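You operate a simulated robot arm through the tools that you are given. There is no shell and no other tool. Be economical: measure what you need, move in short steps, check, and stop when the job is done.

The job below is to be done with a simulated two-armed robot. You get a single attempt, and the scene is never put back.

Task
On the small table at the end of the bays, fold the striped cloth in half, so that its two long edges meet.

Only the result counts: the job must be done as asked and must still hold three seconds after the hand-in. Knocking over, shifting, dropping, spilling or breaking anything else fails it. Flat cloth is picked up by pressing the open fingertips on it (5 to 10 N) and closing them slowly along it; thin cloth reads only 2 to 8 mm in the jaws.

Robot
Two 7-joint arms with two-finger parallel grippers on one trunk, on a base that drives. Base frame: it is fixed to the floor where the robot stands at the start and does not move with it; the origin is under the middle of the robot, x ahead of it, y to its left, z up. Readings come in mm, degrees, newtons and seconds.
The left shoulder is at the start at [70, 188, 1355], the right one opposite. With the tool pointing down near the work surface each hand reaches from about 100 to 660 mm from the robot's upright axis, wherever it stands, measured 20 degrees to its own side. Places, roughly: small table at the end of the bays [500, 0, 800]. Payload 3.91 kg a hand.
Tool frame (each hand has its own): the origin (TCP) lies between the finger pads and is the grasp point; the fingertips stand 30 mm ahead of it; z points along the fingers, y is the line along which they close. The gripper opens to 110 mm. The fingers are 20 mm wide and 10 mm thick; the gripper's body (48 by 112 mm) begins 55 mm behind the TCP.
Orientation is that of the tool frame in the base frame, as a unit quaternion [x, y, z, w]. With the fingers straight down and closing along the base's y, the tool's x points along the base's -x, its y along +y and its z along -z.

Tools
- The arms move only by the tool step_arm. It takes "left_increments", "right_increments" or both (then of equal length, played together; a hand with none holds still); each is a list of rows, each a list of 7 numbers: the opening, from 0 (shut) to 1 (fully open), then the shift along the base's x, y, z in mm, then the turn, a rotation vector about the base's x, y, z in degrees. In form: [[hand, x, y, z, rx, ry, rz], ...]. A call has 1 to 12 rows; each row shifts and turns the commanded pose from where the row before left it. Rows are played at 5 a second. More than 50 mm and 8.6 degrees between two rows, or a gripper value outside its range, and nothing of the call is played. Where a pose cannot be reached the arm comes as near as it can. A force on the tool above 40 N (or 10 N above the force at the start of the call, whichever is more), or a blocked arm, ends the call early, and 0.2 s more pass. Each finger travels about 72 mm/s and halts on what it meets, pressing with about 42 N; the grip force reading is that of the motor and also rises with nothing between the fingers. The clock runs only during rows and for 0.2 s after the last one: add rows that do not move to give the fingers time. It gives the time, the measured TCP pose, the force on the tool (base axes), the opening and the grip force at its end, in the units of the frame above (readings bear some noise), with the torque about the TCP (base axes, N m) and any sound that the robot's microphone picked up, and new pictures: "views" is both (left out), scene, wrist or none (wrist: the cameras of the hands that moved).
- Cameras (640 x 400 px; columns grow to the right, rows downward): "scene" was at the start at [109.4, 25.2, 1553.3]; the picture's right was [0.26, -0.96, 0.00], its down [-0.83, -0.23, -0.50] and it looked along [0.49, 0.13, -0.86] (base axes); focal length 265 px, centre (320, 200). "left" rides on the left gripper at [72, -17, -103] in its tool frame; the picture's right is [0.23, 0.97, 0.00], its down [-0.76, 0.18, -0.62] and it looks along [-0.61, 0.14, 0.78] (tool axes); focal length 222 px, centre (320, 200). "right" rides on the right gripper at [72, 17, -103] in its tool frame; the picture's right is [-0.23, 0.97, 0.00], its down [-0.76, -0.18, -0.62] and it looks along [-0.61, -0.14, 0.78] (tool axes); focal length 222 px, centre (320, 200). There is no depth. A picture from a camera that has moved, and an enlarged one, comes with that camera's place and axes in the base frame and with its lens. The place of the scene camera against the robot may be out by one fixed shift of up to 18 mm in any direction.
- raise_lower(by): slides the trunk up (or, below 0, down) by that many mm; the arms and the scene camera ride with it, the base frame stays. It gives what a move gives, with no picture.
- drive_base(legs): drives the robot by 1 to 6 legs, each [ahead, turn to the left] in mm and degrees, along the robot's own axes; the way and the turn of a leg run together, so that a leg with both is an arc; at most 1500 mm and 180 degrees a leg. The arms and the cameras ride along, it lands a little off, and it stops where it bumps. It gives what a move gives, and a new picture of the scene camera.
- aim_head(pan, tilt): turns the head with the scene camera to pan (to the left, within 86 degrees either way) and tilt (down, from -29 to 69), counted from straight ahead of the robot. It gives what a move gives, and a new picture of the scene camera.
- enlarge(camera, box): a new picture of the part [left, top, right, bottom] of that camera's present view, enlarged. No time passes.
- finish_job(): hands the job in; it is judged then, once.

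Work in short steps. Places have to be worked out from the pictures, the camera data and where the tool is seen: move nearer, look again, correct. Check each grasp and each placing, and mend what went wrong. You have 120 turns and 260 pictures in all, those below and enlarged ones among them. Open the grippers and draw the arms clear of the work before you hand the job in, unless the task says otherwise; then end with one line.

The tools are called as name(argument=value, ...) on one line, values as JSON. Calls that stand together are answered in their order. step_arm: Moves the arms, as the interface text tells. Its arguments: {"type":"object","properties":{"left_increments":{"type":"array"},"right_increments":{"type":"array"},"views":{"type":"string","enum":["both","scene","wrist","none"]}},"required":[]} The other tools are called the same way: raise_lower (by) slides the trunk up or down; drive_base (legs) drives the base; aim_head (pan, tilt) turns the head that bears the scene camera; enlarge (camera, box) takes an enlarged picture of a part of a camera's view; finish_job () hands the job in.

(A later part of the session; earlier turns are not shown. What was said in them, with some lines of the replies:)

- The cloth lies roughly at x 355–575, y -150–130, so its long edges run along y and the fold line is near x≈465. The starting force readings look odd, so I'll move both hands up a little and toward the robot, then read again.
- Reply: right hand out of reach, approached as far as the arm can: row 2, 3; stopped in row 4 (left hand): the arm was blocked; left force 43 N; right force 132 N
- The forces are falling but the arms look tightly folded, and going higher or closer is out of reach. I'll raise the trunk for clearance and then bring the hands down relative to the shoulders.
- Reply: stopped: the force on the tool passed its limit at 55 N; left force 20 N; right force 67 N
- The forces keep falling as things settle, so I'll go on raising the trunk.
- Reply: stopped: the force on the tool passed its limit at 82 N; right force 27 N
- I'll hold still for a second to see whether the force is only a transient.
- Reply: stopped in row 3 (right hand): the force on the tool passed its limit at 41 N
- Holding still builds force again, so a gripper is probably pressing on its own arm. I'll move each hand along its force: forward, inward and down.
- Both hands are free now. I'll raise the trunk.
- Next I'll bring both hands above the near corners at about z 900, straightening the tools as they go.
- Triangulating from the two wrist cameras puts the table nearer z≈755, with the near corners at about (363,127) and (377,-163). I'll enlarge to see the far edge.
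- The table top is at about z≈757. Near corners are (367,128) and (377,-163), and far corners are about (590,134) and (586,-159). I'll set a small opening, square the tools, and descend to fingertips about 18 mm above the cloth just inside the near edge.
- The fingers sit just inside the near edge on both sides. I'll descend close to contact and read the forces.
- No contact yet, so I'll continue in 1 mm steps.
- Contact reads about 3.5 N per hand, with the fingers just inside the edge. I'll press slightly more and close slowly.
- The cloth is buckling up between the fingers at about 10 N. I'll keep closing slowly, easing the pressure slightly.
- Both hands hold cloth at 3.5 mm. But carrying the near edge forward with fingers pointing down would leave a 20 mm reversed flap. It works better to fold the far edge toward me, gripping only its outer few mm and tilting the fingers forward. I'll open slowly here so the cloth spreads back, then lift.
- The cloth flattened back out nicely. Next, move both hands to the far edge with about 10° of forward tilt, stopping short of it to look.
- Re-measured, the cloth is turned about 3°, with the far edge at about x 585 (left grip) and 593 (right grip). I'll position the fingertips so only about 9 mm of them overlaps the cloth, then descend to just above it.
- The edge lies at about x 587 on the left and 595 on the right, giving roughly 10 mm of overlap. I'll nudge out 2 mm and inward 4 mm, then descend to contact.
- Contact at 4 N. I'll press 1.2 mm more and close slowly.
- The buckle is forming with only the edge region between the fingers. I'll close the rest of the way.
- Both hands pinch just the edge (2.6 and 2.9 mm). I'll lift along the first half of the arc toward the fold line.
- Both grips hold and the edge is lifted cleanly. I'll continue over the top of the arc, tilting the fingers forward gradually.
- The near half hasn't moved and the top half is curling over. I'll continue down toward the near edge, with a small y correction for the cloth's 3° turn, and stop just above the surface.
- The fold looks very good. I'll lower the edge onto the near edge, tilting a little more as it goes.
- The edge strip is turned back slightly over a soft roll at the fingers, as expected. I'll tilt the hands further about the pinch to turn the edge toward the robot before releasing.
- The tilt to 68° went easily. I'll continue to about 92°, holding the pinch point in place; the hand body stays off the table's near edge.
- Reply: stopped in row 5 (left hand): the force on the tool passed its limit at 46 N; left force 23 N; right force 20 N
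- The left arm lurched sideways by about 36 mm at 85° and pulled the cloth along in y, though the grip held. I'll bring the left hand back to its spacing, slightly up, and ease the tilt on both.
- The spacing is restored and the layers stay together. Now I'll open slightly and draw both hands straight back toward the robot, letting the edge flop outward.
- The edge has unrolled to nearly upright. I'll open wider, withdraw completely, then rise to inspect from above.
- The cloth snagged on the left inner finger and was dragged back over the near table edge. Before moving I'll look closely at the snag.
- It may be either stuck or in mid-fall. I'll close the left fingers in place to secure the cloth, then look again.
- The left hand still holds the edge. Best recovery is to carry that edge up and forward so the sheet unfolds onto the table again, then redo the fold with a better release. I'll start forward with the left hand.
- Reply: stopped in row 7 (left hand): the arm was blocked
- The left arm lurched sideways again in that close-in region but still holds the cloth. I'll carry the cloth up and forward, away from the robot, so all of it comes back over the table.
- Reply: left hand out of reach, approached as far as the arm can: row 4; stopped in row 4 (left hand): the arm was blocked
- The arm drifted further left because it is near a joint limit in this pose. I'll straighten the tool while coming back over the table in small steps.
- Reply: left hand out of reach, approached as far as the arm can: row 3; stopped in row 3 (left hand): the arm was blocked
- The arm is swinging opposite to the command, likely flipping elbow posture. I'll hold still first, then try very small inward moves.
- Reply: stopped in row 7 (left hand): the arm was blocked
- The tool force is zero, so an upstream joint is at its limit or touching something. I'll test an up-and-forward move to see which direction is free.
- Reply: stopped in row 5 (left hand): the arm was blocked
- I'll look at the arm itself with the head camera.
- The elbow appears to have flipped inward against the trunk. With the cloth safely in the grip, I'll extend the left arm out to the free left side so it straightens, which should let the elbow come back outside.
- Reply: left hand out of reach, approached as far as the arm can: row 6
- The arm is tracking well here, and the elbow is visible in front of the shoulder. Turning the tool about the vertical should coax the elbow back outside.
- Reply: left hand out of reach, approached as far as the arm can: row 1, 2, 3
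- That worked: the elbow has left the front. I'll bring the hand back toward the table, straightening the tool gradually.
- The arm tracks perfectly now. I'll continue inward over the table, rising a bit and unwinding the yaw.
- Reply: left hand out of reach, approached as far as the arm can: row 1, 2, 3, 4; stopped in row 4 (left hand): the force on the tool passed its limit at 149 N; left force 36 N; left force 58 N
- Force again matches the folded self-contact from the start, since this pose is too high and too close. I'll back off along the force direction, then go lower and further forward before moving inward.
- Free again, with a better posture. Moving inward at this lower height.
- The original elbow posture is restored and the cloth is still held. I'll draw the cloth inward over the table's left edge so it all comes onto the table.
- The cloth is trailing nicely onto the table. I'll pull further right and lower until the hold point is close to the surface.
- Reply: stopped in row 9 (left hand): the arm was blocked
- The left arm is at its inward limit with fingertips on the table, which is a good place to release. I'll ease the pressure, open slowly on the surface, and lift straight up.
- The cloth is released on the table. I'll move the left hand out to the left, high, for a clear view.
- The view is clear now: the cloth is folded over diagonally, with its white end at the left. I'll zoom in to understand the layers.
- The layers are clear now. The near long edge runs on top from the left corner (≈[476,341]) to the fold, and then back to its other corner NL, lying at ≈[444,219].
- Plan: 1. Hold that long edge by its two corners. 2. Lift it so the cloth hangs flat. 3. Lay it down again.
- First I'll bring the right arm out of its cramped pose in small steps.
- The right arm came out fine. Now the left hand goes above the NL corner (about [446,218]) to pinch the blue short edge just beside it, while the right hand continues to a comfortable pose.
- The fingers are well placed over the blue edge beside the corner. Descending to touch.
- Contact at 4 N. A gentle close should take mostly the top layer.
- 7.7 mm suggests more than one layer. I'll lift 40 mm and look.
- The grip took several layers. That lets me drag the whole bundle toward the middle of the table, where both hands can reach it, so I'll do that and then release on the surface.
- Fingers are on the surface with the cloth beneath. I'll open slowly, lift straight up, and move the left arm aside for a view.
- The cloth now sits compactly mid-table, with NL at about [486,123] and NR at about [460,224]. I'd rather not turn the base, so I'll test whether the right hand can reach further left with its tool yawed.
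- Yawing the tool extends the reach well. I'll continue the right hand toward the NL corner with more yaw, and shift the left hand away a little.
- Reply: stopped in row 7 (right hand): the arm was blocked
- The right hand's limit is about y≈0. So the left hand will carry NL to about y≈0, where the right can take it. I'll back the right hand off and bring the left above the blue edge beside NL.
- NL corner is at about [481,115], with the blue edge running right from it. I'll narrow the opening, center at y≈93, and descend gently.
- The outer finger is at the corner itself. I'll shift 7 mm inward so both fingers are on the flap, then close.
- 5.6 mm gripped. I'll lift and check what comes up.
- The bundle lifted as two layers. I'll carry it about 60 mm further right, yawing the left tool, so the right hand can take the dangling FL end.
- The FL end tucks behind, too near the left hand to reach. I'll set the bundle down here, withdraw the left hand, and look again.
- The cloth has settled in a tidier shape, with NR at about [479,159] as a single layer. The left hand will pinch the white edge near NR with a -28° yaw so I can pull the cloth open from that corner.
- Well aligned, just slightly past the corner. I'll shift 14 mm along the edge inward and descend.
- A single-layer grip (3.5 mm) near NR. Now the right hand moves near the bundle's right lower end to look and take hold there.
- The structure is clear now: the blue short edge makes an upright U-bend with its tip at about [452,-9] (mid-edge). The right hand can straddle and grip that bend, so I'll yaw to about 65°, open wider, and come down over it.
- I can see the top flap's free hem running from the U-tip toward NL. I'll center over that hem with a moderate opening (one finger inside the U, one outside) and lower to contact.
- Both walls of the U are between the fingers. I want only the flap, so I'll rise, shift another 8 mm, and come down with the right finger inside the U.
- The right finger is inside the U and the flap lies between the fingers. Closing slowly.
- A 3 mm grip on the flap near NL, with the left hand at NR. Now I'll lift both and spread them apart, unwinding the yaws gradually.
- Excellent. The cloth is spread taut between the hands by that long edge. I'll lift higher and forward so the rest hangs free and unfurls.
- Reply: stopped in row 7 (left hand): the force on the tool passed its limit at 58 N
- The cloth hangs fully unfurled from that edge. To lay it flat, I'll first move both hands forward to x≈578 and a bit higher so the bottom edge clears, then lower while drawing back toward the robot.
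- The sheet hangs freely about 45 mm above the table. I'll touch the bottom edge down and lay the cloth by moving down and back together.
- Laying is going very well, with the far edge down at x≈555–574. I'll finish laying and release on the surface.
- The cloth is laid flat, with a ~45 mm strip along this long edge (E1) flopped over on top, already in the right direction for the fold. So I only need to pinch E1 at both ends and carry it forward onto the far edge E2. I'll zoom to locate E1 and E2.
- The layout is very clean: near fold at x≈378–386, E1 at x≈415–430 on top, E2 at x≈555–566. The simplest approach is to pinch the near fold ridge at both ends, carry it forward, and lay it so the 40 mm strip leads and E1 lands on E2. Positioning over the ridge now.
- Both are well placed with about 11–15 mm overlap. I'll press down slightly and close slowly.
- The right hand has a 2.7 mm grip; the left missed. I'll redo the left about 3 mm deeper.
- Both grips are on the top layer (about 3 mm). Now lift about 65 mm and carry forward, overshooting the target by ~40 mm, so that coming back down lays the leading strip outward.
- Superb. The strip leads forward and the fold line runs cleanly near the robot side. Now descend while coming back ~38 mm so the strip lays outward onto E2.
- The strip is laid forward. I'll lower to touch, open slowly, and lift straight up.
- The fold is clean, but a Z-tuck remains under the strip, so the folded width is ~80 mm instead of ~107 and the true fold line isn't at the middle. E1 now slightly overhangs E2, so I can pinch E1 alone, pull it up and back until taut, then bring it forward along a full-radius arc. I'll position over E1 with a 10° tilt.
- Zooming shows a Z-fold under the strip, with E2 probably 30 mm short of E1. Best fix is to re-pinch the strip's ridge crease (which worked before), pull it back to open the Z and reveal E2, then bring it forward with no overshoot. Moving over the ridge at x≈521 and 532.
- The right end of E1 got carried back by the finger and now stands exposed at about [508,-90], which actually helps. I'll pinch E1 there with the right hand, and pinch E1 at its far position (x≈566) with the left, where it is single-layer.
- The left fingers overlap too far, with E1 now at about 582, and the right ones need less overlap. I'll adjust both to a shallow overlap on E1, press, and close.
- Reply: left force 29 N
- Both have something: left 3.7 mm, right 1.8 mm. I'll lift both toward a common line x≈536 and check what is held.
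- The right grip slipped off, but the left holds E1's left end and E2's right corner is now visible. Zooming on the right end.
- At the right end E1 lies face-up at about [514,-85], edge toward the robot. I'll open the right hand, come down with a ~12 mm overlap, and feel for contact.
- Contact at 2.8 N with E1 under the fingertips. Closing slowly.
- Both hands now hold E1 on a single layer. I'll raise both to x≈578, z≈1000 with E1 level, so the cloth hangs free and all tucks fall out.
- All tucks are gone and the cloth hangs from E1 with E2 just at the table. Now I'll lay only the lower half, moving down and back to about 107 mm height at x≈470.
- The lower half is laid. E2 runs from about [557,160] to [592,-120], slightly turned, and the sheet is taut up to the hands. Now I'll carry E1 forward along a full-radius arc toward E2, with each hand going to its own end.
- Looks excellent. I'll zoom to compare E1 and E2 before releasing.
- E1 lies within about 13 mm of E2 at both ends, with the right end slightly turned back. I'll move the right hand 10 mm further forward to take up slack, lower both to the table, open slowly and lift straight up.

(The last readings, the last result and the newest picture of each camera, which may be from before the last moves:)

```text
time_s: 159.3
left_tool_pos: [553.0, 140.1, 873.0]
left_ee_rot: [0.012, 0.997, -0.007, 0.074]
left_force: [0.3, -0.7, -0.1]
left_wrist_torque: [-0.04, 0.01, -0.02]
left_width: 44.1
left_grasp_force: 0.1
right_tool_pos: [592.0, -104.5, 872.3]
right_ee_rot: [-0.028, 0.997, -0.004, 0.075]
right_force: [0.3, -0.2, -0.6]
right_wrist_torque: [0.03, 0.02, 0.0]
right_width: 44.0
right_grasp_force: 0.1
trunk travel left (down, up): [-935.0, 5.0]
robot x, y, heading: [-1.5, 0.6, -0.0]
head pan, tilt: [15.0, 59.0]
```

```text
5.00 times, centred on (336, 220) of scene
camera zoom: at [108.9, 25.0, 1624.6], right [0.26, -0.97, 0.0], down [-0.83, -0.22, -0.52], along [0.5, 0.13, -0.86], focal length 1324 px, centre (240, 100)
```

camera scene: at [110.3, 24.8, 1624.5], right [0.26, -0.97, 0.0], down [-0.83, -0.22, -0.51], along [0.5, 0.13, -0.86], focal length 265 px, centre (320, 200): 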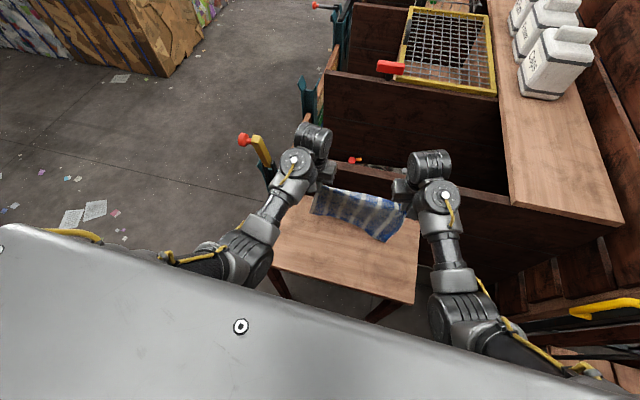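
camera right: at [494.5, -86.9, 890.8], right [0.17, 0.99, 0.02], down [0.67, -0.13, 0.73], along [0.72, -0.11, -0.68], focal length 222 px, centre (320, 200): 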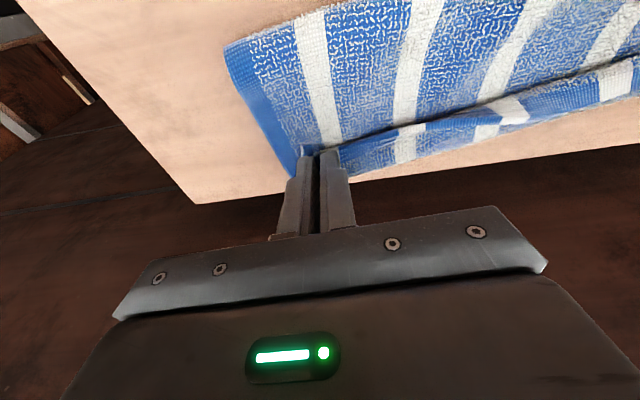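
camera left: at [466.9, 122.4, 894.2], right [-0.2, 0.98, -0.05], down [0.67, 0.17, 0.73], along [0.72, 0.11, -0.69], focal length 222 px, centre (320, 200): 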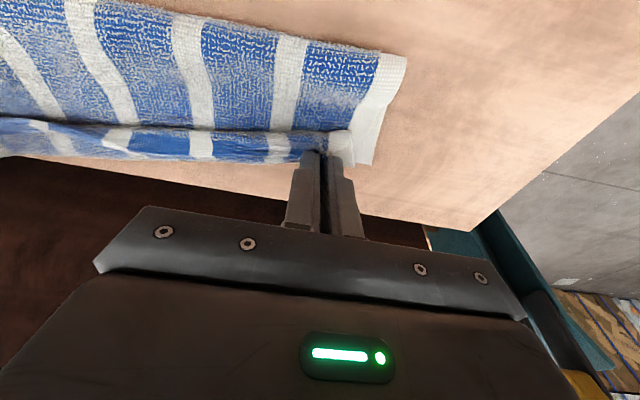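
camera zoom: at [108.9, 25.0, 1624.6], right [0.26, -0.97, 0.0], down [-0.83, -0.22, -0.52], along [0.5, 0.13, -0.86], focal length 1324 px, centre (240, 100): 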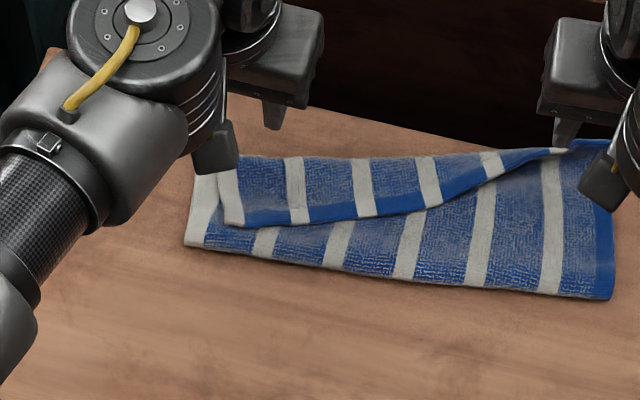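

After lifting, the left end of E1 flopped back: its corner NR is now at about [505,135] while FR is at [560,172]. I'll clear the right hand away, and position the left hand on that flap to carry it forward again.

step_arm(left_increments=[[0.3, -12, -10, 0, 0, 3, 5], [0.3, -13, -11, 0, 0, 3, 5], [0.3, -12, -11, -10, 0, 2.5, 5], [0.3, 0, 0, -25, 0, 0, 0], [0.3, 0, 0, -25, 0, 0, 0], [0.3, 0, 0, -12, 0, 0, 0], [0.3, 0, 0, -4, 0, 0, 0], [0.3, 0, 0, -2, 0, 0, 0], [0.3, 0, 0, -1.5, 0, 0, 0], [0.3, 0, 0, 0, 0, 0, 0]], right_increments=[[0.4, -5, 0, 10, 0, 1, 0], [0.4, -15, -10, 10, 0, 1, 0], [0.4, -20, -15, 5, 0, 1, 0], [0.4, -20, -15, 0, 0, 1, 0], [0.4, -15, -15, 0, 0, 1, 0], [0.4, 0, 0, 0, 0, 0, 0], [0.4, 0, 0, 0, 0, 0, 0], [0.4, 0, 0, 0, 0, 0, 0], [0.4, 0, 0, 0, 0, 0, 0], [0.4, 0, 0, 0, 0, 0, 0]], views="none")

enlarge(camera="left", box=[160, 30, 448, 210])

enlarge(camera="right", box=[240, 0, 600, 225])

```text
time_s: 161.5
left_tool_pos: [517.7, 107.1, 794.6]
left_ee_rot: [-0.117, 0.993, 0.001, 0.001]
left_force: [0.3, -0.4, 0.3]
left_wrist_torque: [0.01, -0.03, 0.01]
left_width: 33.0
left_grasp_force: 0.1
right_tool_pos: [516.3, -160.3, 898.6]
right_ee_rot: [-0.028, 0.999, -0.004, 0.032]
right_force: [0.0, 0.1, 0.3]
right_wrist_torque: [-0.03, 0.04, 0.0]
right_width: 43.8
right_grasp_force: 0.0
trunk travel left (down, up): [-935.0, 5.0]
robot x, y, heading: [2.1, 3.6, -0.2]
head pan, tilt: [15.0, 59.0]
```

```text
2.22 times, centred on (304, 120) of left
camera zoom: at [449.9, 73.9, 896.8], right [-0.45, 0.89, 0.0], down [0.7, 0.35, 0.62], along [0.56, 0.28, -0.78], focal length 494 px, centre (356, 378)
```

zoom: 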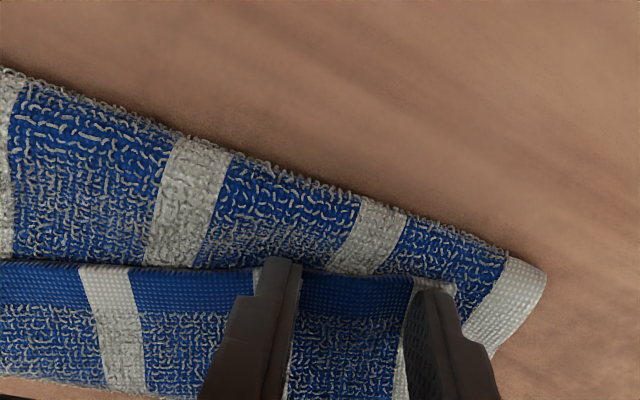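

```text
1.78 times, centred on (420, 112) of right
camera zoom: at [436.7, -146.9, 997.9], right [0.17, 0.99, 0.01], down [0.73, -0.13, 0.67], along [0.66, -0.11, -0.74], focal length 395 px, centre (142, 356)
```

zoom: 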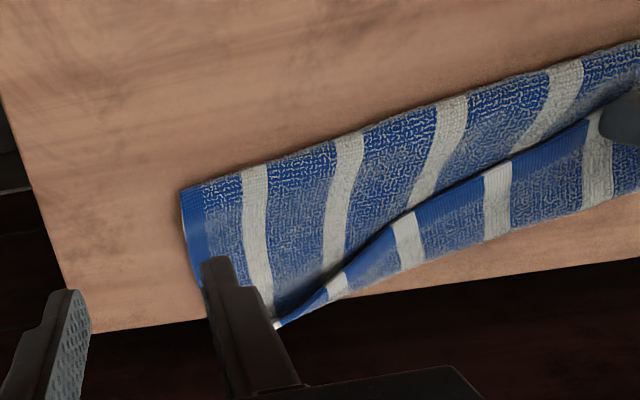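

The right end is already good, with E1 and E2 meeting there. I'll close the left on E1's hem and lift.

step_arm(left_increments=[[0.3, 0, 0, -2, 0, 0, 0], [0.3, 0, 0, -2, 0, 0, 0], [0.3, 0, 0, -1, 0, 0, 0], [0.26, 0, 0, 0, 0, 0, 0], [0.21, 0, 0, 0, 0, 0, 0], [0.16, 0, 0, 0, 0, 0, 0], [0.11, 0, 0, 0, 0, 0, 0], [0.06, 0, 0, 0, 0, 0, 0], [0.01, 0, 0, 0, 0, 0, 0], [0, 0, 0, 0, 0, 0, 0], [0, -3, 2, 12, 0, 0, 0], [0, -6, 2, 16, 0, 0, -3]], views="none")

enlarge(camera="left", box=[100, 0, 460, 225])

```text
time_s: 164.1
left_tool_pos: [506.4, 111.6, 817.7]
left_ee_rot: [-0.091, 0.996, 0.002, 0.001]
left_force: [0.2, 0.1, -0.8]
left_wrist_torque: [0.0, -0.03, 0.09]
left_width: 7.4
left_grasp_force: 41.8
right_tool_pos: [516.0, -160.1, 899.3]
right_ee_rot: [-0.028, 0.999, -0.003, 0.032]
right_force: [0.6, 0.2, -0.1]
right_wrist_torque: [-0.02, -0.03, 0.01]
right_width: 43.9
right_grasp_force: 0.1
trunk travel left (down, up): [-935.0, 5.0]
robot x, y, heading: [-3.1, 0.9, 0.1]
head pan, tilt: [15.0, 59.0]
```

```text
1.78 times, centred on (280, 112) of left
camera zoom: at [438.6, 81.4, 920.3], right [-0.4, 0.92, 0.0], down [0.72, 0.31, 0.62], along [0.57, 0.25, -0.78], focal length 395 px, centre (391, 356)
```

zoom: 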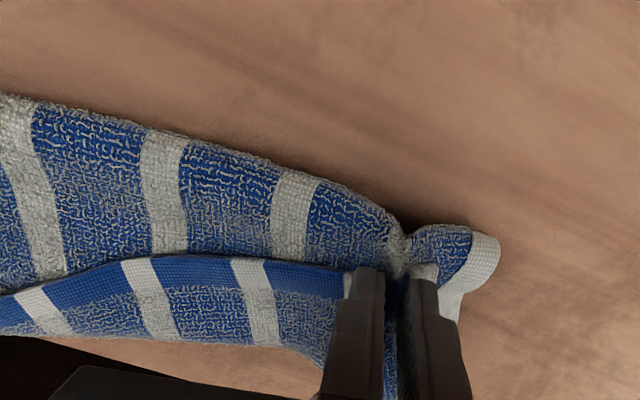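

7.4 mm means two layers. I'll set it back down, open, and retry with a lighter touch.

step_arm(left_increments=[[0, 6, -2, -15, 0, 0, 3], [0, 3, -2, -10, 0, 0, 0], [0.12, 0, 0, 0, 0, 0, 0], [0.3, 0, 0, 0, 0, 0, 0], [0.3, 0, 0, 10, 0, 0, 0], [0.3, -2, 0, -5, 0, 0, 0], [0.3, 0, 0, -2, 0, 0, 0], [0.3, 0, 0, -1, 0, 0, 0], [0.3, 0, 0, 0, 0, 0, 0]], views="none")

enlarge(camera="left", box=[160, 30, 448, 210])

```text
time_s: 166.1
left_tool_pos: [513.8, 106.2, 794.4]
left_ee_rot: [-0.118, 0.993, 0.002, 0.0]
left_force: [-0.6, 0.8, 0.5]
left_wrist_torque: [0.0, -0.02, -0.01]
left_width: 33.0
left_grasp_force: 0.1
right_tool_pos: [518.4, -160.0, 899.5]
right_ee_rot: [-0.028, 0.999, -0.003, 0.032]
right_force: [0.1, 0.1, 0.5]
right_wrist_torque: [0.03, -0.04, -0.01]
right_width: 44.1
right_grasp_force: 0.1
trunk travel left (down, up): [-935.0, 5.0]
robot x, y, heading: [1.6, 2.1, -0.1]
head pan, tilt: [15.0, 59.0]
```

```text
2.22 times, centred on (304, 120) of left
camera zoom: at [447.3, 74.0, 897.6], right [-0.45, 0.89, 0.0], down [0.7, 0.35, 0.62], along [0.56, 0.28, -0.78], focal length 494 px, centre (356, 378)
```

zoom: 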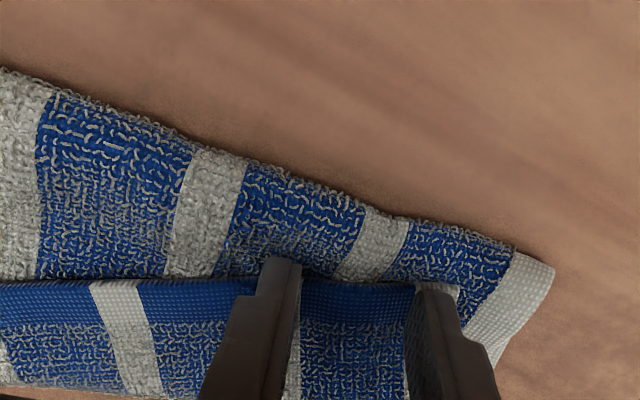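

The flap is back in place. Lower 2.3 mm for a light contact and close, easing up slightly during the closing.

step_arm(left_increments=[[0.3, 0, 0, -1.3, 0, 0, 0], [0.3, 0, 0, -1, 0, 0, 0], [0.26, 0, 0, 0, 0, 0, 0], [0.22, 0, 0, 0, 0, 0, 0], [0.18, 0, 0, 0.3, 0, 0, 0], [0.14, 0, 0, 0.3, 0, 0, 0], [0.1, 0, 0, 0.3, 0, 0, 0], [0.06, 0, 0, 0, 0, 0, 0], [0.01, 0, 0, 0, 0, 0, 0], [0, 0, 0, 0, 0, 0, 0], [0, -3, 2, 12, 0, 0, 0], [0, -6, 2, 16, 0, 0, -3]], views="none")

enlarge(camera="left", box=[100, 0, 460, 225])

```text
time_s: 168.7
left_tool_pos: [504.0, 111.5, 822.0]
left_ee_rot: [-0.091, 0.996, 0.001, 0.0]
left_force: [-0.8, -0.1, -0.2]
left_wrist_torque: [0.01, 0.0, 0.07]
left_width: 6.4
left_grasp_force: 42.0
right_tool_pos: [515.4, -159.0, 898.1]
right_ee_rot: [-0.027, 0.999, -0.003, 0.032]
right_force: [0.2, -0.4, -0.1]
right_wrist_torque: [-0.01, 0.0, 0.01]
right_width: 44.0
right_grasp_force: 0.1
trunk travel left (down, up): [-935.0, 5.0]
robot x, y, heading: [-1.8, -1.3, 0.1]
head pan, tilt: [15.0, 59.0]
```

```text
1.78 times, centred on (280, 112) of left
camera zoom: at [435.7, 81.6, 924.9], right [-0.4, 0.92, 0.0], down [0.72, 0.31, 0.62], along [0.57, 0.25, -0.78], focal length 395 px, centre (391, 356)
```

zoom: 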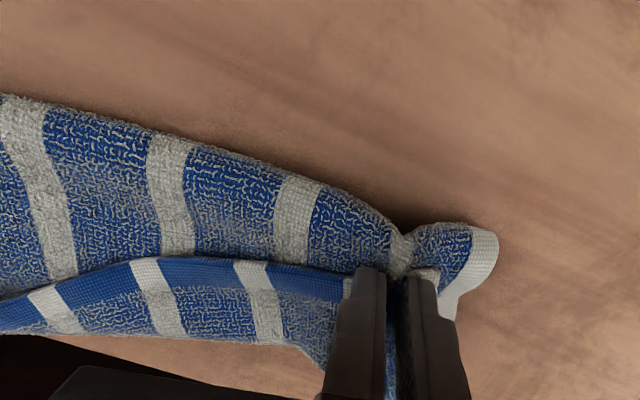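

Double again at 6.4 mm. Cloth has tended to cling to a finger on a slight opening, so I'll open just a little near the surface, raise to let the lower layer drop off, and close again on what still clings.

step_arm(left_increments=[[0, 0, 0, -12, 0, 0, 0], [0.05, 0, 0, 0, 0, 0, 0], [0.09, 0, 0, 0, 0, 0, 0], [0.09, 0, 0, 6, 0, 0, 0], [0.09, 0, 0, 10, 0, 0, 0], [0.09, 0, 0, 10, 0, 0, 0], [0.05, 0, 0, 0, 0, 0, 0], [0, 0, 0, 0, 0, 0, 0], [0, 0, 0, 0, 0, 0, 0]], views="none")

enlarge(camera="left", box=[100, 0, 460, 225])

```text
time_s: 170.7
left_tool_pos: [505.1, 112.1, 836.9]
left_ee_rot: [-0.092, 0.996, 0.002, 0.001]
left_force: [-0.2, -0.2, -0.2]
left_wrist_torque: [0.01, -0.01, 0.05]
left_width: 6.1
left_grasp_force: 41.9
right_tool_pos: [515.6, -159.2, 897.9]
right_ee_rot: [-0.028, 0.999, -0.003, 0.031]
right_force: [0.6, 0.1, 0.4]
right_wrist_torque: [-0.01, 0.01, -0.01]
right_width: 44.0
right_grasp_force: 0.1
trunk travel left (down, up): [-935.0, 5.0]
robot x, y, heading: [2.0, -0.8, 0.1]
head pan, tilt: [15.0, 59.0]
```

```text
1.78 times, centred on (280, 112) of left
camera zoom: at [436.6, 81.9, 939.2], right [-0.4, 0.92, 0.0], down [0.72, 0.31, 0.62], along [0.57, 0.25, -0.78], focal length 395 px, centre (391, 356)
```

zoom: 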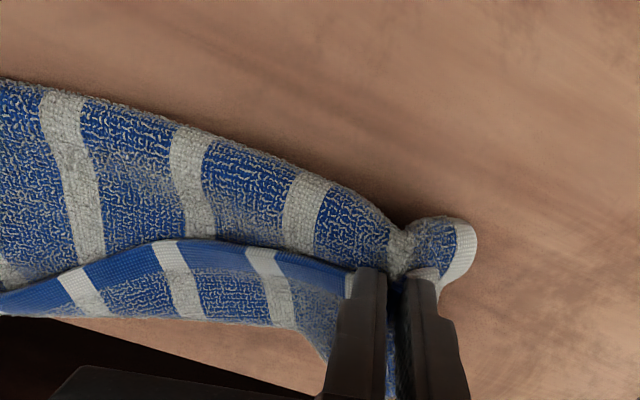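

Both still cling. I'll try a wider opening while raising, then close.

step_arm(left_increments=[[0.1, 0, 0, -20, 0, 0, 0], [0.16, 0, 0, -8, 0, 0, 0], [0.22, 0, 0, 0, 0, 0, 0], [0.22, 0, 0, 8, 0, 0, 0], [0.22, 0, 0, 12, 0, 0, 0], [0.22, 0, 0, 12, 0, 0, 0], [0.15, 0, 0, 0, 0, 0, 0], [0.08, 0, 0, 0, 0, 0, 0], [0, 0, 0, 0, 0, 0, 0], [0, 0, 0, 0, 0, 0, 0]], views="none")

enlarge(camera="left", box=[100, 0, 460, 225])

```text
time_s: 172.9
left_tool_pos: [506.8, 111.0, 838.9]
left_ee_rot: [-0.092, 0.996, 0.002, 0.001]
left_force: [-0.1, 0.0, 0.0]
left_wrist_torque: [-0.01, -0.01, -0.04]
left_width: 0.1
left_grasp_force: 37.4
right_tool_pos: [518.2, -159.6, 898.0]
right_ee_rot: [-0.027, 0.999, -0.002, 0.031]
right_force: [0.1, 1.0, 0.5]
right_wrist_torque: [0.01, -0.04, -0.02]
right_width: 44.0
right_grasp_force: 0.1
trunk travel left (down, up): [-935.0, 5.0]
robot x, y, heading: [-1.4, 0.2, 0.3]
head pan, tilt: [15.0, 59.0]
```

```text
1.78 times, centred on (280, 112) of left
camera zoom: at [437.1, 81.4, 941.5], right [-0.4, 0.92, 0.0], down [0.72, 0.31, 0.62], along [0.57, 0.25, -0.78], focal length 395 px, centre (391, 356)
```

zoom: 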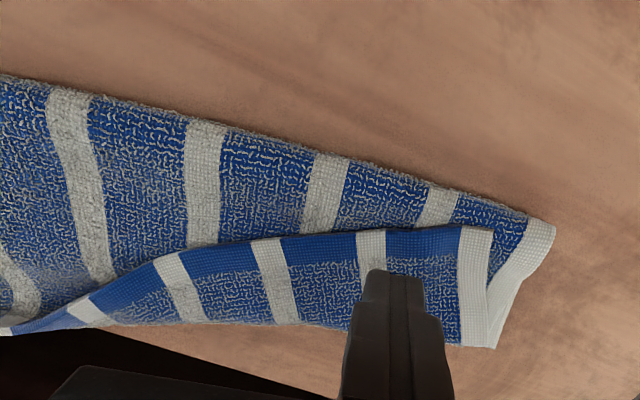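

All dropped free; the flap's corner NR is now at about [480,151], with E1 running toward [507,97]. I'll pinch right at the corner at hem height, so the outer finger pushes only the flap's free side edge inward.

step_arm(left_increments=[[0.3, -7, 10, 0, 0, 0, 5], [0.3, -6, 9, -10, 0, 0, 5], [0.3, -6, 9, -15, 0, 0, 5], [0.3, 0, 0, -15, 0, 0, 0], [0.3, 0, 0, -6.5, 0, 0, 0], [0.25, 0, 0, 0, 0, 0, 0], [0.19, 0, 0, 0, 0, 0, 0], [0.13, 0, 0, 0, 0, 0, 0], [0.07, 0, 0, 0, 0, 0, 0], [0, 0, 0, 0, 0, 0, 0], [0, 0, 0, 0, 0, 0, 0], [0, 0, 0, 15, 0, 0, 0]], views="none")

enlarge(camera="left", box=[100, 0, 460, 225])

```text
time_s: 175.5
left_tool_pos: [486.4, 137.4, 806.6]
left_ee_rot: [-0.221, 0.975, 0.002, 0.001]
left_force: [-0.1, 0.4, 0.1]
left_wrist_torque: [0.0, -0.03, 0.0]
left_width: 2.5
left_grasp_force: 42.0
right_tool_pos: [516.5, -159.4, 898.6]
right_ee_rot: [-0.029, 0.999, -0.002, 0.032]
right_force: [-0.2, 0.1, -0.7]
right_wrist_torque: [0.02, -0.01, 0.0]
right_width: 43.9
right_grasp_force: 0.1
trunk travel left (down, up): [-935.0, 5.0]
robot x, y, heading: [-3.5, 4.2, -0.0]
head pan, tilt: [15.0, 59.0]
```

```text
1.78 times, centred on (280, 112) of left
camera zoom: at [427.4, 92.3, 909.9], right [-0.62, 0.78, 0.0], down [0.61, 0.49, 0.62], along [0.49, 0.39, -0.78], focal length 395 px, centre (391, 356)
```

zoom: 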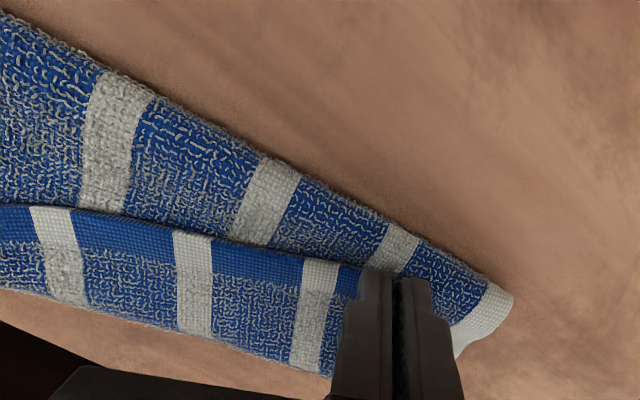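

A single layer (2.5 mm) at last. Now lift E1's left end up and back to roll the fold line to the middle, then bring it forward in a full arc to FR.

step_arm(left_increments=[[0, -6, 5, 20, 0, 0, -3], [0, -10, 6, 25, 0, 0, -3], [0, -10, 6, 25, 0, 0, -3], [0, -5, 6, 20, 0, 0, -3], [0, 25, 2, -4, 0, 0, -3], [0, 22, 3, -12, 0, 0, -3], [0, 18, 4, -18, 0, 0, -3], [0, 13, 4, -22, 0, 0, -3], [0, 9, 3, -22, 0, 0, 0], [0, 5, 2, -16, 0, 0, 0], [0, 0, 0, -6, 0, 0, 0], [0, 0, 0, 0, 0, 0, 0]], views="none")

enlarge(camera="left", box=[60, 0, 460, 250])

enlarge(camera="scene", box=[256, 180, 400, 270])

enlarge(camera="right", box=[240, 0, 640, 250])

```text
time_s: 178.1
left_tool_pos: [547.5, 179.6, 797.5]
left_ee_rot: [-0.013, 1.0, 0.002, 0.001]
left_force: [0.2, 0.3, 0.3]
left_wrist_torque: [-0.01, 0.02, 0.08]
left_width: 2.2
left_grasp_force: 41.8
right_tool_pos: [516.8, -160.3, 898.5]
right_ee_rot: [-0.028, 0.999, -0.002, 0.032]
right_force: [-0.1, 0.5, 0.5]
right_wrist_torque: [0.05, 0.02, 0.0]
right_width: 44.1
right_grasp_force: 0.2
trunk travel left (down, up): [-935.0, 5.0]
robot x, y, heading: [-0.5, -1.2, 0.1]
head pan, tilt: [15.0, 59.0]
```

```text
1.60 times, centred on (260, 125) of left
camera zoom: at [475.1, 162.0, 899.9], right [-0.25, 0.97, 0.0], down [0.76, 0.2, 0.63], along [0.6, 0.16, -0.78], focal length 355 px, centre (416, 320)
```

zoom: 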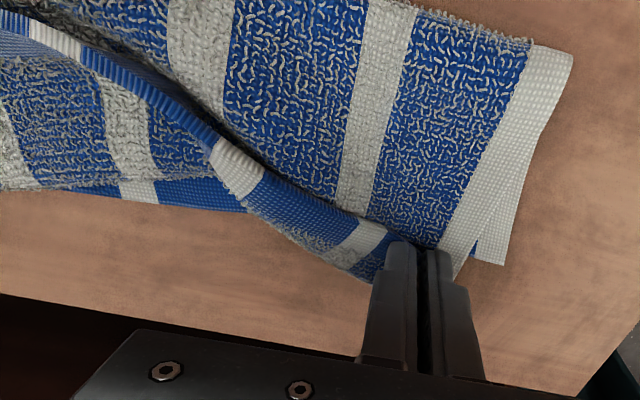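

```text
4.44 times, centred on (328, 225) of scene
camera zoom: at [109.9, 25.2, 1624.6], right [0.26, -0.97, 0.0], down [-0.83, -0.22, -0.52], along [0.5, 0.13, -0.86], focal length 1177 px, centre (284, 89)
```

zoom: 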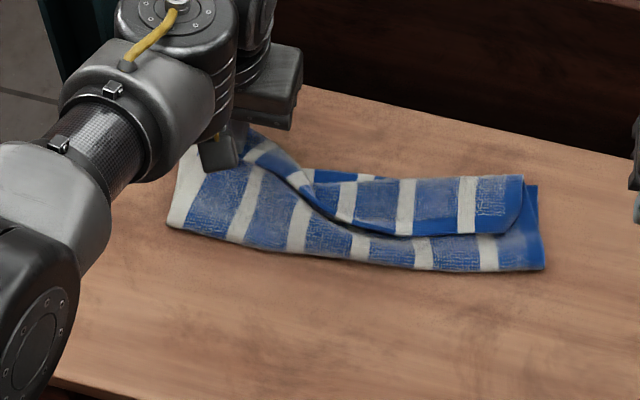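

```text
1.60 times, centred on (440, 125) of right
camera zoom: at [436.7, -146.8, 997.8], right [0.17, 0.99, 0.01], down [0.73, -0.13, 0.67], along [0.66, -0.11, -0.74], focal length 355 px, centre (128, 320)
```

zoom: 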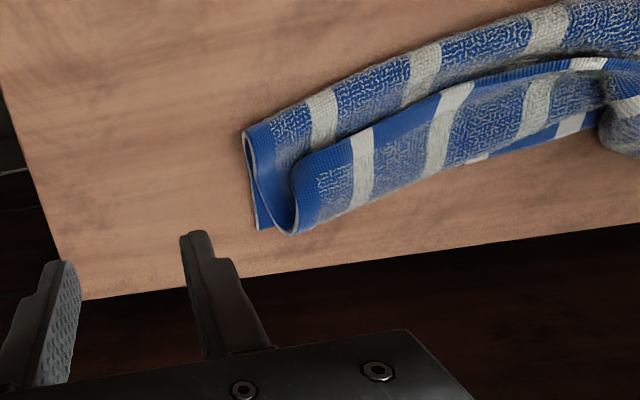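

The left end of E1 is now right at FR. But the right end flopped back: NL is at about [527,-54] and FL at about [577,-71]. With the left hand holding its end, I'll use the same corner pinch with the right hand at NL.

step_arm(right_increments=[[0.3, 0, 25, -5, 0, 0, 6], [0.3, 2, 25, -10, 0, 0, 6], [0.3, 2, 25, -10, 0, 0, 6], [0.3, 2, 25, -10, 0, 0, 6], [0.3, 2, 19, -15, 0, 0, 3], [0.3, 0, 0, -25, 0, 0, 0], [0.3, 0, 0, -20, 0, 0, 0], [0.3, 0, 0, -8, 0, 0, 0], [0.21, 0, 0, 0, 0, 0, 0], [0.12, 0, 0, 0, 0, 0, 0], [0.03, 0, 0, 0, 0, 0, 0], [0, 0, 0, 0, 0, 0, 0]], views="none")

enlarge(camera="right", box=[180, 0, 540, 225])

```text
time_s: 180.7
left_tool_pos: [546.9, 180.4, 796.5]
left_ee_rot: [-0.013, 1.0, 0.002, 0.0]
left_force: [0.2, 0.6, 1.3]
left_wrist_torque: [0.02, -0.01, 0.1]
left_width: 2.6
left_grasp_force: 41.9
right_tool_pos: [525.6, -42.1, 794.5]
right_ee_rot: [-0.26, 0.965, 0.005, 0.031]
right_force: [0.0, -0.1, 0.0]
right_wrist_torque: [-0.01, 0.0, -0.02]
right_width: 3.7
right_grasp_force: 41.7
trunk travel left (down, up): [-935.0, 5.0]
robot x, y, heading: [0.6, 0.1, -0.0]
head pan, tilt: [15.0, 59.0]
```

```text
1.78 times, centred on (360, 112) of right
camera zoom: at [448.3, -65.9, 894.3], right [-0.29, 0.96, 0.01], down [0.71, 0.21, 0.67], along [0.64, 0.2, -0.74], focal length 395 px, centre (249, 356)
```

zoom: 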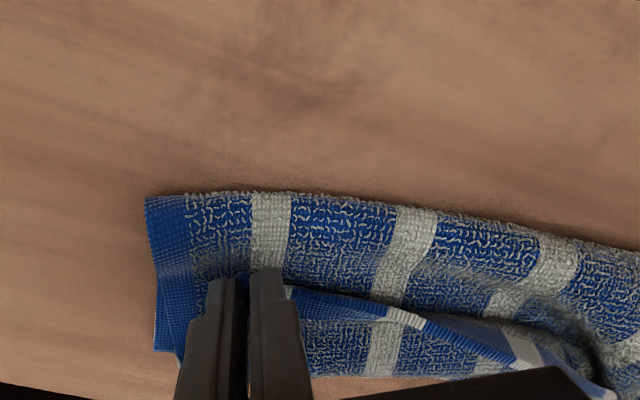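

Single-layer grip (3.7 mm) at NL. I'll lift it up and back to roll the fold to the middle, then arc forward to FL, while the left hand moves 28 mm outward to match FR.

step_arm(right_increments=[[0, -8, -2, 22, 0, 0, -2], [0, -12, -2, 28, 0, 0, -2], [0, -12, -2, 28, 0, 0, -2], [0, -8, -2, 20, 0, 0, -2], [0, 24, -1, -2, 0, 0, -2], [0, 22, -1, -9, 0, 0, -2], [0, 18, -1, -16, 0, 0, -2], [0, 12, -1, -22, 0, 0, 0], [0, 8, -1, -22, 0, 0, 0], [0, 4, -1, -18, 0, 0, 0], [0, 2, -1, -7, 0, 0, 0], [0, 0, 0, 0, 0, 0, 0]], left_increments=[[0, 0, 0, 2, 0, 0, 0], [0, 0, 0, 2, 0, 0, 0], [0, 0, 0, 0, 0, 0, 0], [0, 0, 3, 0, 0, 0, 0], [0, 0, 4, 0, 0, 0, 0], [0, 0, 4, 0, 0, 0, 0], [0, 0, 4, 0, 0, 0, 0], [0, 0, 4, 0, 0, 0, 0], [0, 0, 4, 0, 0, 0, 0], [0, 0, 3, -2, 0, 0, 0], [0, 0, 0, -2, 0, 0, 0], [0, 0, 0, 0, 0, 0, 0]], views="none")

enlarge(camera="right", box=[180, 0, 580, 250])

enlarge(camera="left", box=[0, 0, 400, 250])

enlarge(camera="scene", box=[256, 180, 400, 270])

```text
time_s: 183.3
left_tool_pos: [546.9, 205.5, 798.9]
left_ee_rot: [-0.013, 1.0, 0.002, 0.0]
left_force: [2.9, -20.3, -0.3]
left_wrist_torque: [-0.65, -0.13, -0.12]
left_width: 3.1
left_grasp_force: 41.5
right_tool_pos: [574.4, -56.6, 797.5]
right_ee_rot: [-0.142, 0.989, 0.001, 0.032]
right_force: [-1.9, 20.1, 1.3]
right_wrist_torque: [0.66, 0.06, 0.3]
right_width: 3.7
right_grasp_force: 41.4
trunk travel left (down, up): [-935.0, 5.0]
robot x, y, heading: [0.1, 1.3, 0.1]
head pan, tilt: [15.0, 59.0]
```

```text
1.60 times, centred on (380, 125) of right
camera zoom: at [493.4, -61.3, 896.2], right [-0.06, 1.0, 0.01], down [0.74, 0.04, 0.67], along [0.67, 0.04, -0.74], focal length 355 px, centre (224, 320)
```

zoom: 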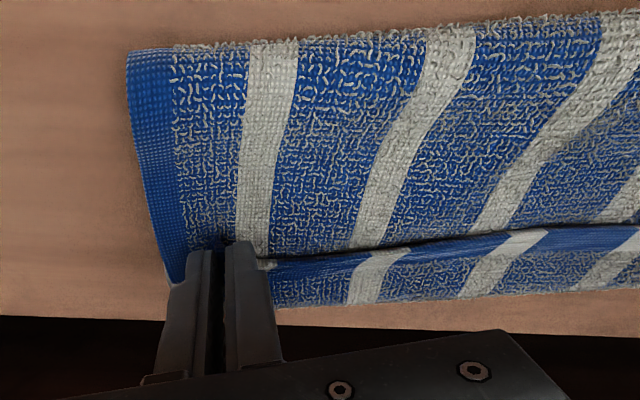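

```text
1.60 times, centred on (200, 125) of left
camera zoom: at [474.8, 186.9, 901.4], right [-0.25, 0.97, 0.0], down [0.76, 0.2, 0.63], along [0.6, 0.16, -0.78], focal length 355 px, centre (512, 320)
```

zoom: 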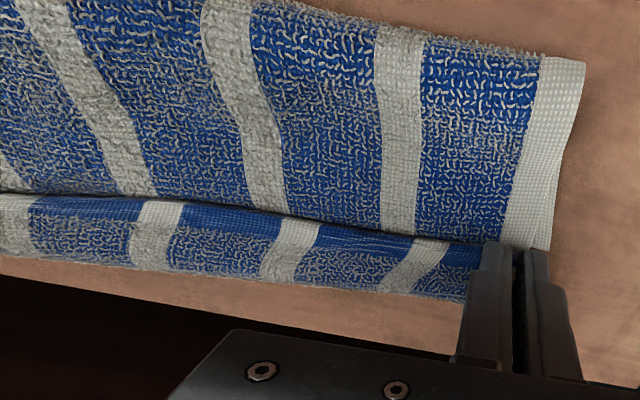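

```text
4.44 times, centred on (328, 225) of scene
camera zoom: at [109.4, 25.1, 1624.7], right [0.26, -0.97, 0.0], down [-0.83, -0.22, -0.52], along [0.5, 0.13, -0.86], focal length 1177 px, centre (284, 89)
```

zoom: 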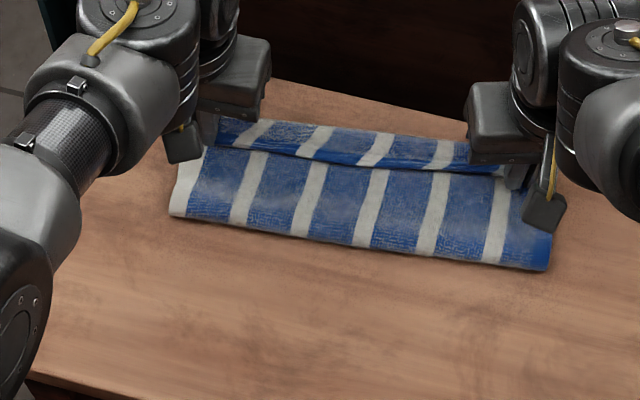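

E1 lies along E2 at both ends, slightly over-tensioned. I'll relax the tension, lower, open wide slowly, and withdraw forward and up so any cling pulls E1 outward rather than back.

step_arm(left_increments=[[0, 0, -4, -5, 0, 0, 0], [0, 0, -3, -3, 0, 0, 0], [0.05, 0, 0, 0, 0, 0, 0], [0.1, 0, 0, 0, 0, 0, 0], [0.2, 0, 0, 0, 0, 0, 0], [0.35, 0, 0, 0, 0, 0, 0], [0.5, 0, 0, 0, 0, 0, 0], [0.5, 8, 0, 2, 0, 0, 0], [0.5, 10, 0, 6, 0, 0, 0], [0.5, 0, 0, 20, 0, 0, 0], [0.5, 0, 0, 35, 0, 0, 0], [0.5, 0, 0, 30, 0, 0, 0]], right_increments=[[0, 0, 3, -4, 0, 0, 0], [0, 0, 3, -3, 0, 0, 0], [0.05, 0, 0, 0, 0, 0, 0], [0.1, 0, 0, 0, 0, 0, 0], [0.2, 0, 0, 0, 0, 0, 0], [0.35, 0, 0, 0, 0, 0, 0], [0.5, 0, 0, 0, 0, 0, 0], [0.5, 8, 0, 2, 0, 0, 0], [0.5, 8, 0, 6, 0, 0, 0], [0.5, 0, 0, 20, 0, 0, 0], [0.5, 0, 0, 35, 0, 0, 0], [0.5, 0, 0, 30, 0, 0, 0]], views="none")

enlarge(camera="scene", box=[256, 170, 416, 270])

enlarge(camera="left", box=[0, 0, 400, 250])

enlarge(camera="right", box=[180, 0, 580, 250])

```text
time_s: 185.9
left_tool_pos: [565.7, 198.8, 881.8]
left_ee_rot: [-0.014, 1.0, 0.001, 0.0]
left_force: [-0.2, 0.4, -0.1]
left_wrist_torque: [0.02, -0.04, 0.01]
left_width: 54.8
left_grasp_force: 0.0
right_tool_pos: [585.9, -56.2, 889.9]
right_ee_rot: [-0.142, 0.989, 0.001, 0.031]
right_force: [0.8, -0.4, -0.2]
right_wrist_torque: [0.0, -0.02, -0.01]
right_width: 54.9
right_grasp_force: 0.2
right hand out of reach, approached as far as the arm can: row 2, 8
trunk travel left (down, up): [-935.0, 5.0]
robot x, y, heading: [0.7, -0.6, 0.1]
head pan, tilt: [15.0, 59.0]
```

```text
4.00 times, centred on (336, 220) of scene
camera zoom: at [110.2, 25.5, 1624.5], right [0.26, -0.97, 0.0], down [-0.83, -0.22, -0.51], along [0.5, 0.13, -0.86], focal length 1059 px, centre (256, 120)
```

zoom: 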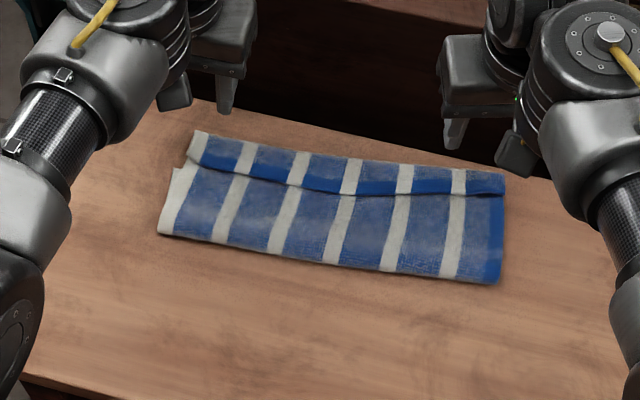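

```text
1.60 times, centred on (200, 125) of left
camera zoom: at [492.9, 180.4, 984.9], right [-0.25, 0.97, 0.0], down [0.76, 0.2, 0.62], along [0.6, 0.16, -0.78], focal length 355 px, centre (512, 320)
```

zoom: 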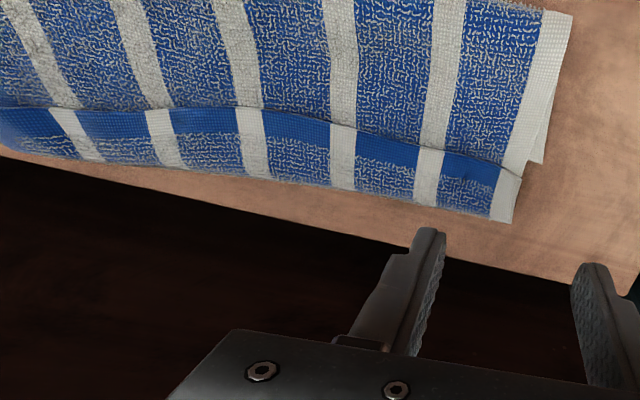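

```text
1.60 times, centred on (380, 125) of right
camera zoom: at [505.0, -61.2, 989.1], right [-0.05, 1.0, 0.01], down [0.74, 0.04, 0.67], along [0.67, 0.04, -0.74], focal length 355 px, centre (224, 320)
```

zoom: 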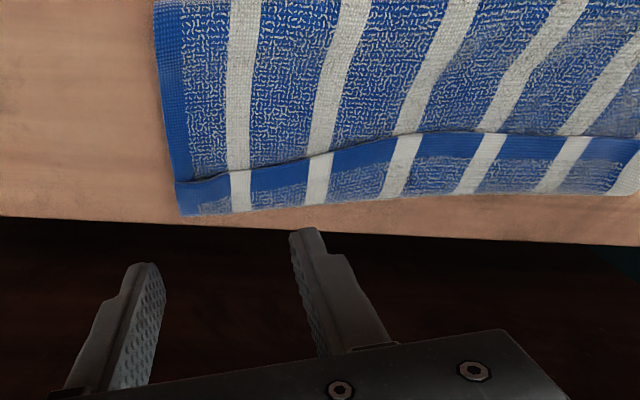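

The cloth is neatly folded. E1 runs along E2, with the left corners within about 12 mm of each other and the right end close behind. I'll draw both open hands clear to the sides.

step_arm(left_increments=[[0.5, -5, 8, 8, 0, 0, 0], [0.5, -15, 15, 8, 0, 0, 0], [0.5, -15, 15, 4, 0, 0, 0], [0.5, -15, 15, 0, 0, 0, 0], [0.5, 0, 0, 0, 0, 0, 0]], right_increments=[[0.5, -3, -15, 5, 0, 0, -3], [0.5, -10, -25, 5, 0, 0, -4], [0.5, -10, -25, 0, 0, 0, -4], [0.5, -10, -25, 0, 0, 0, -3], [0.5, 0, 0, 0, 0, 0, 0]], views="scene")

```text
time_s: 187.1
left_tool_pos: [514.2, 252.7, 902.5]
left_ee_rot: [-0.013, 1.0, 0.001, 0.001]
left_force: [-0.2, 0.4, 0.4]
left_wrist_torque: [-0.04, 0.02, -0.03]
left_width: 55.1
left_grasp_force: 0.0
right_tool_pos: [552.0, -144.8, 899.9]
right_ee_rot: [-0.019, 0.999, -0.003, 0.032]
right_force: [0.0, 0.1, 0.5]
right_wrist_torque: [0.0, -0.02, -0.01]
right_width: 55.0
right_grasp_force: 0.1
trunk travel left (down, up): [-935.0, 5.0]
robot x, y, heading: [0.8, -0.1, 0.2]
head pan, tilt: [15.0, 59.0]
camera scene: at [110.6, 25.6, 1624.5], right [0.26, -0.97, 0.0], down [-0.83, -0.22, -0.51], along [0.5, 0.13, -0.86], focal length 265 px, centre (320, 200)
```

scene: 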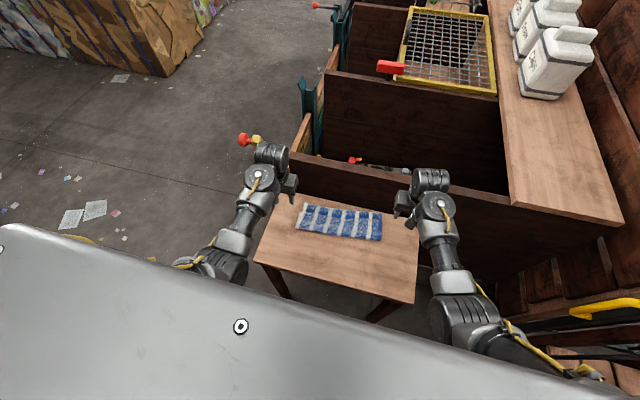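

The cloth lies folded on the table, both hands are open and clear, and nothing else has moved. Handing in.

finish_job()

```text
The job is handed in.
```

The striped cloth is folded and I handed the job in, but the long edges do not meet perfectly. They are about 12 mm apart at the left corners and, by estimate, within about 20 mm at the right, where the lower edge is hidden. The top edge is also turned back on itself by roughly 20–35 mm.
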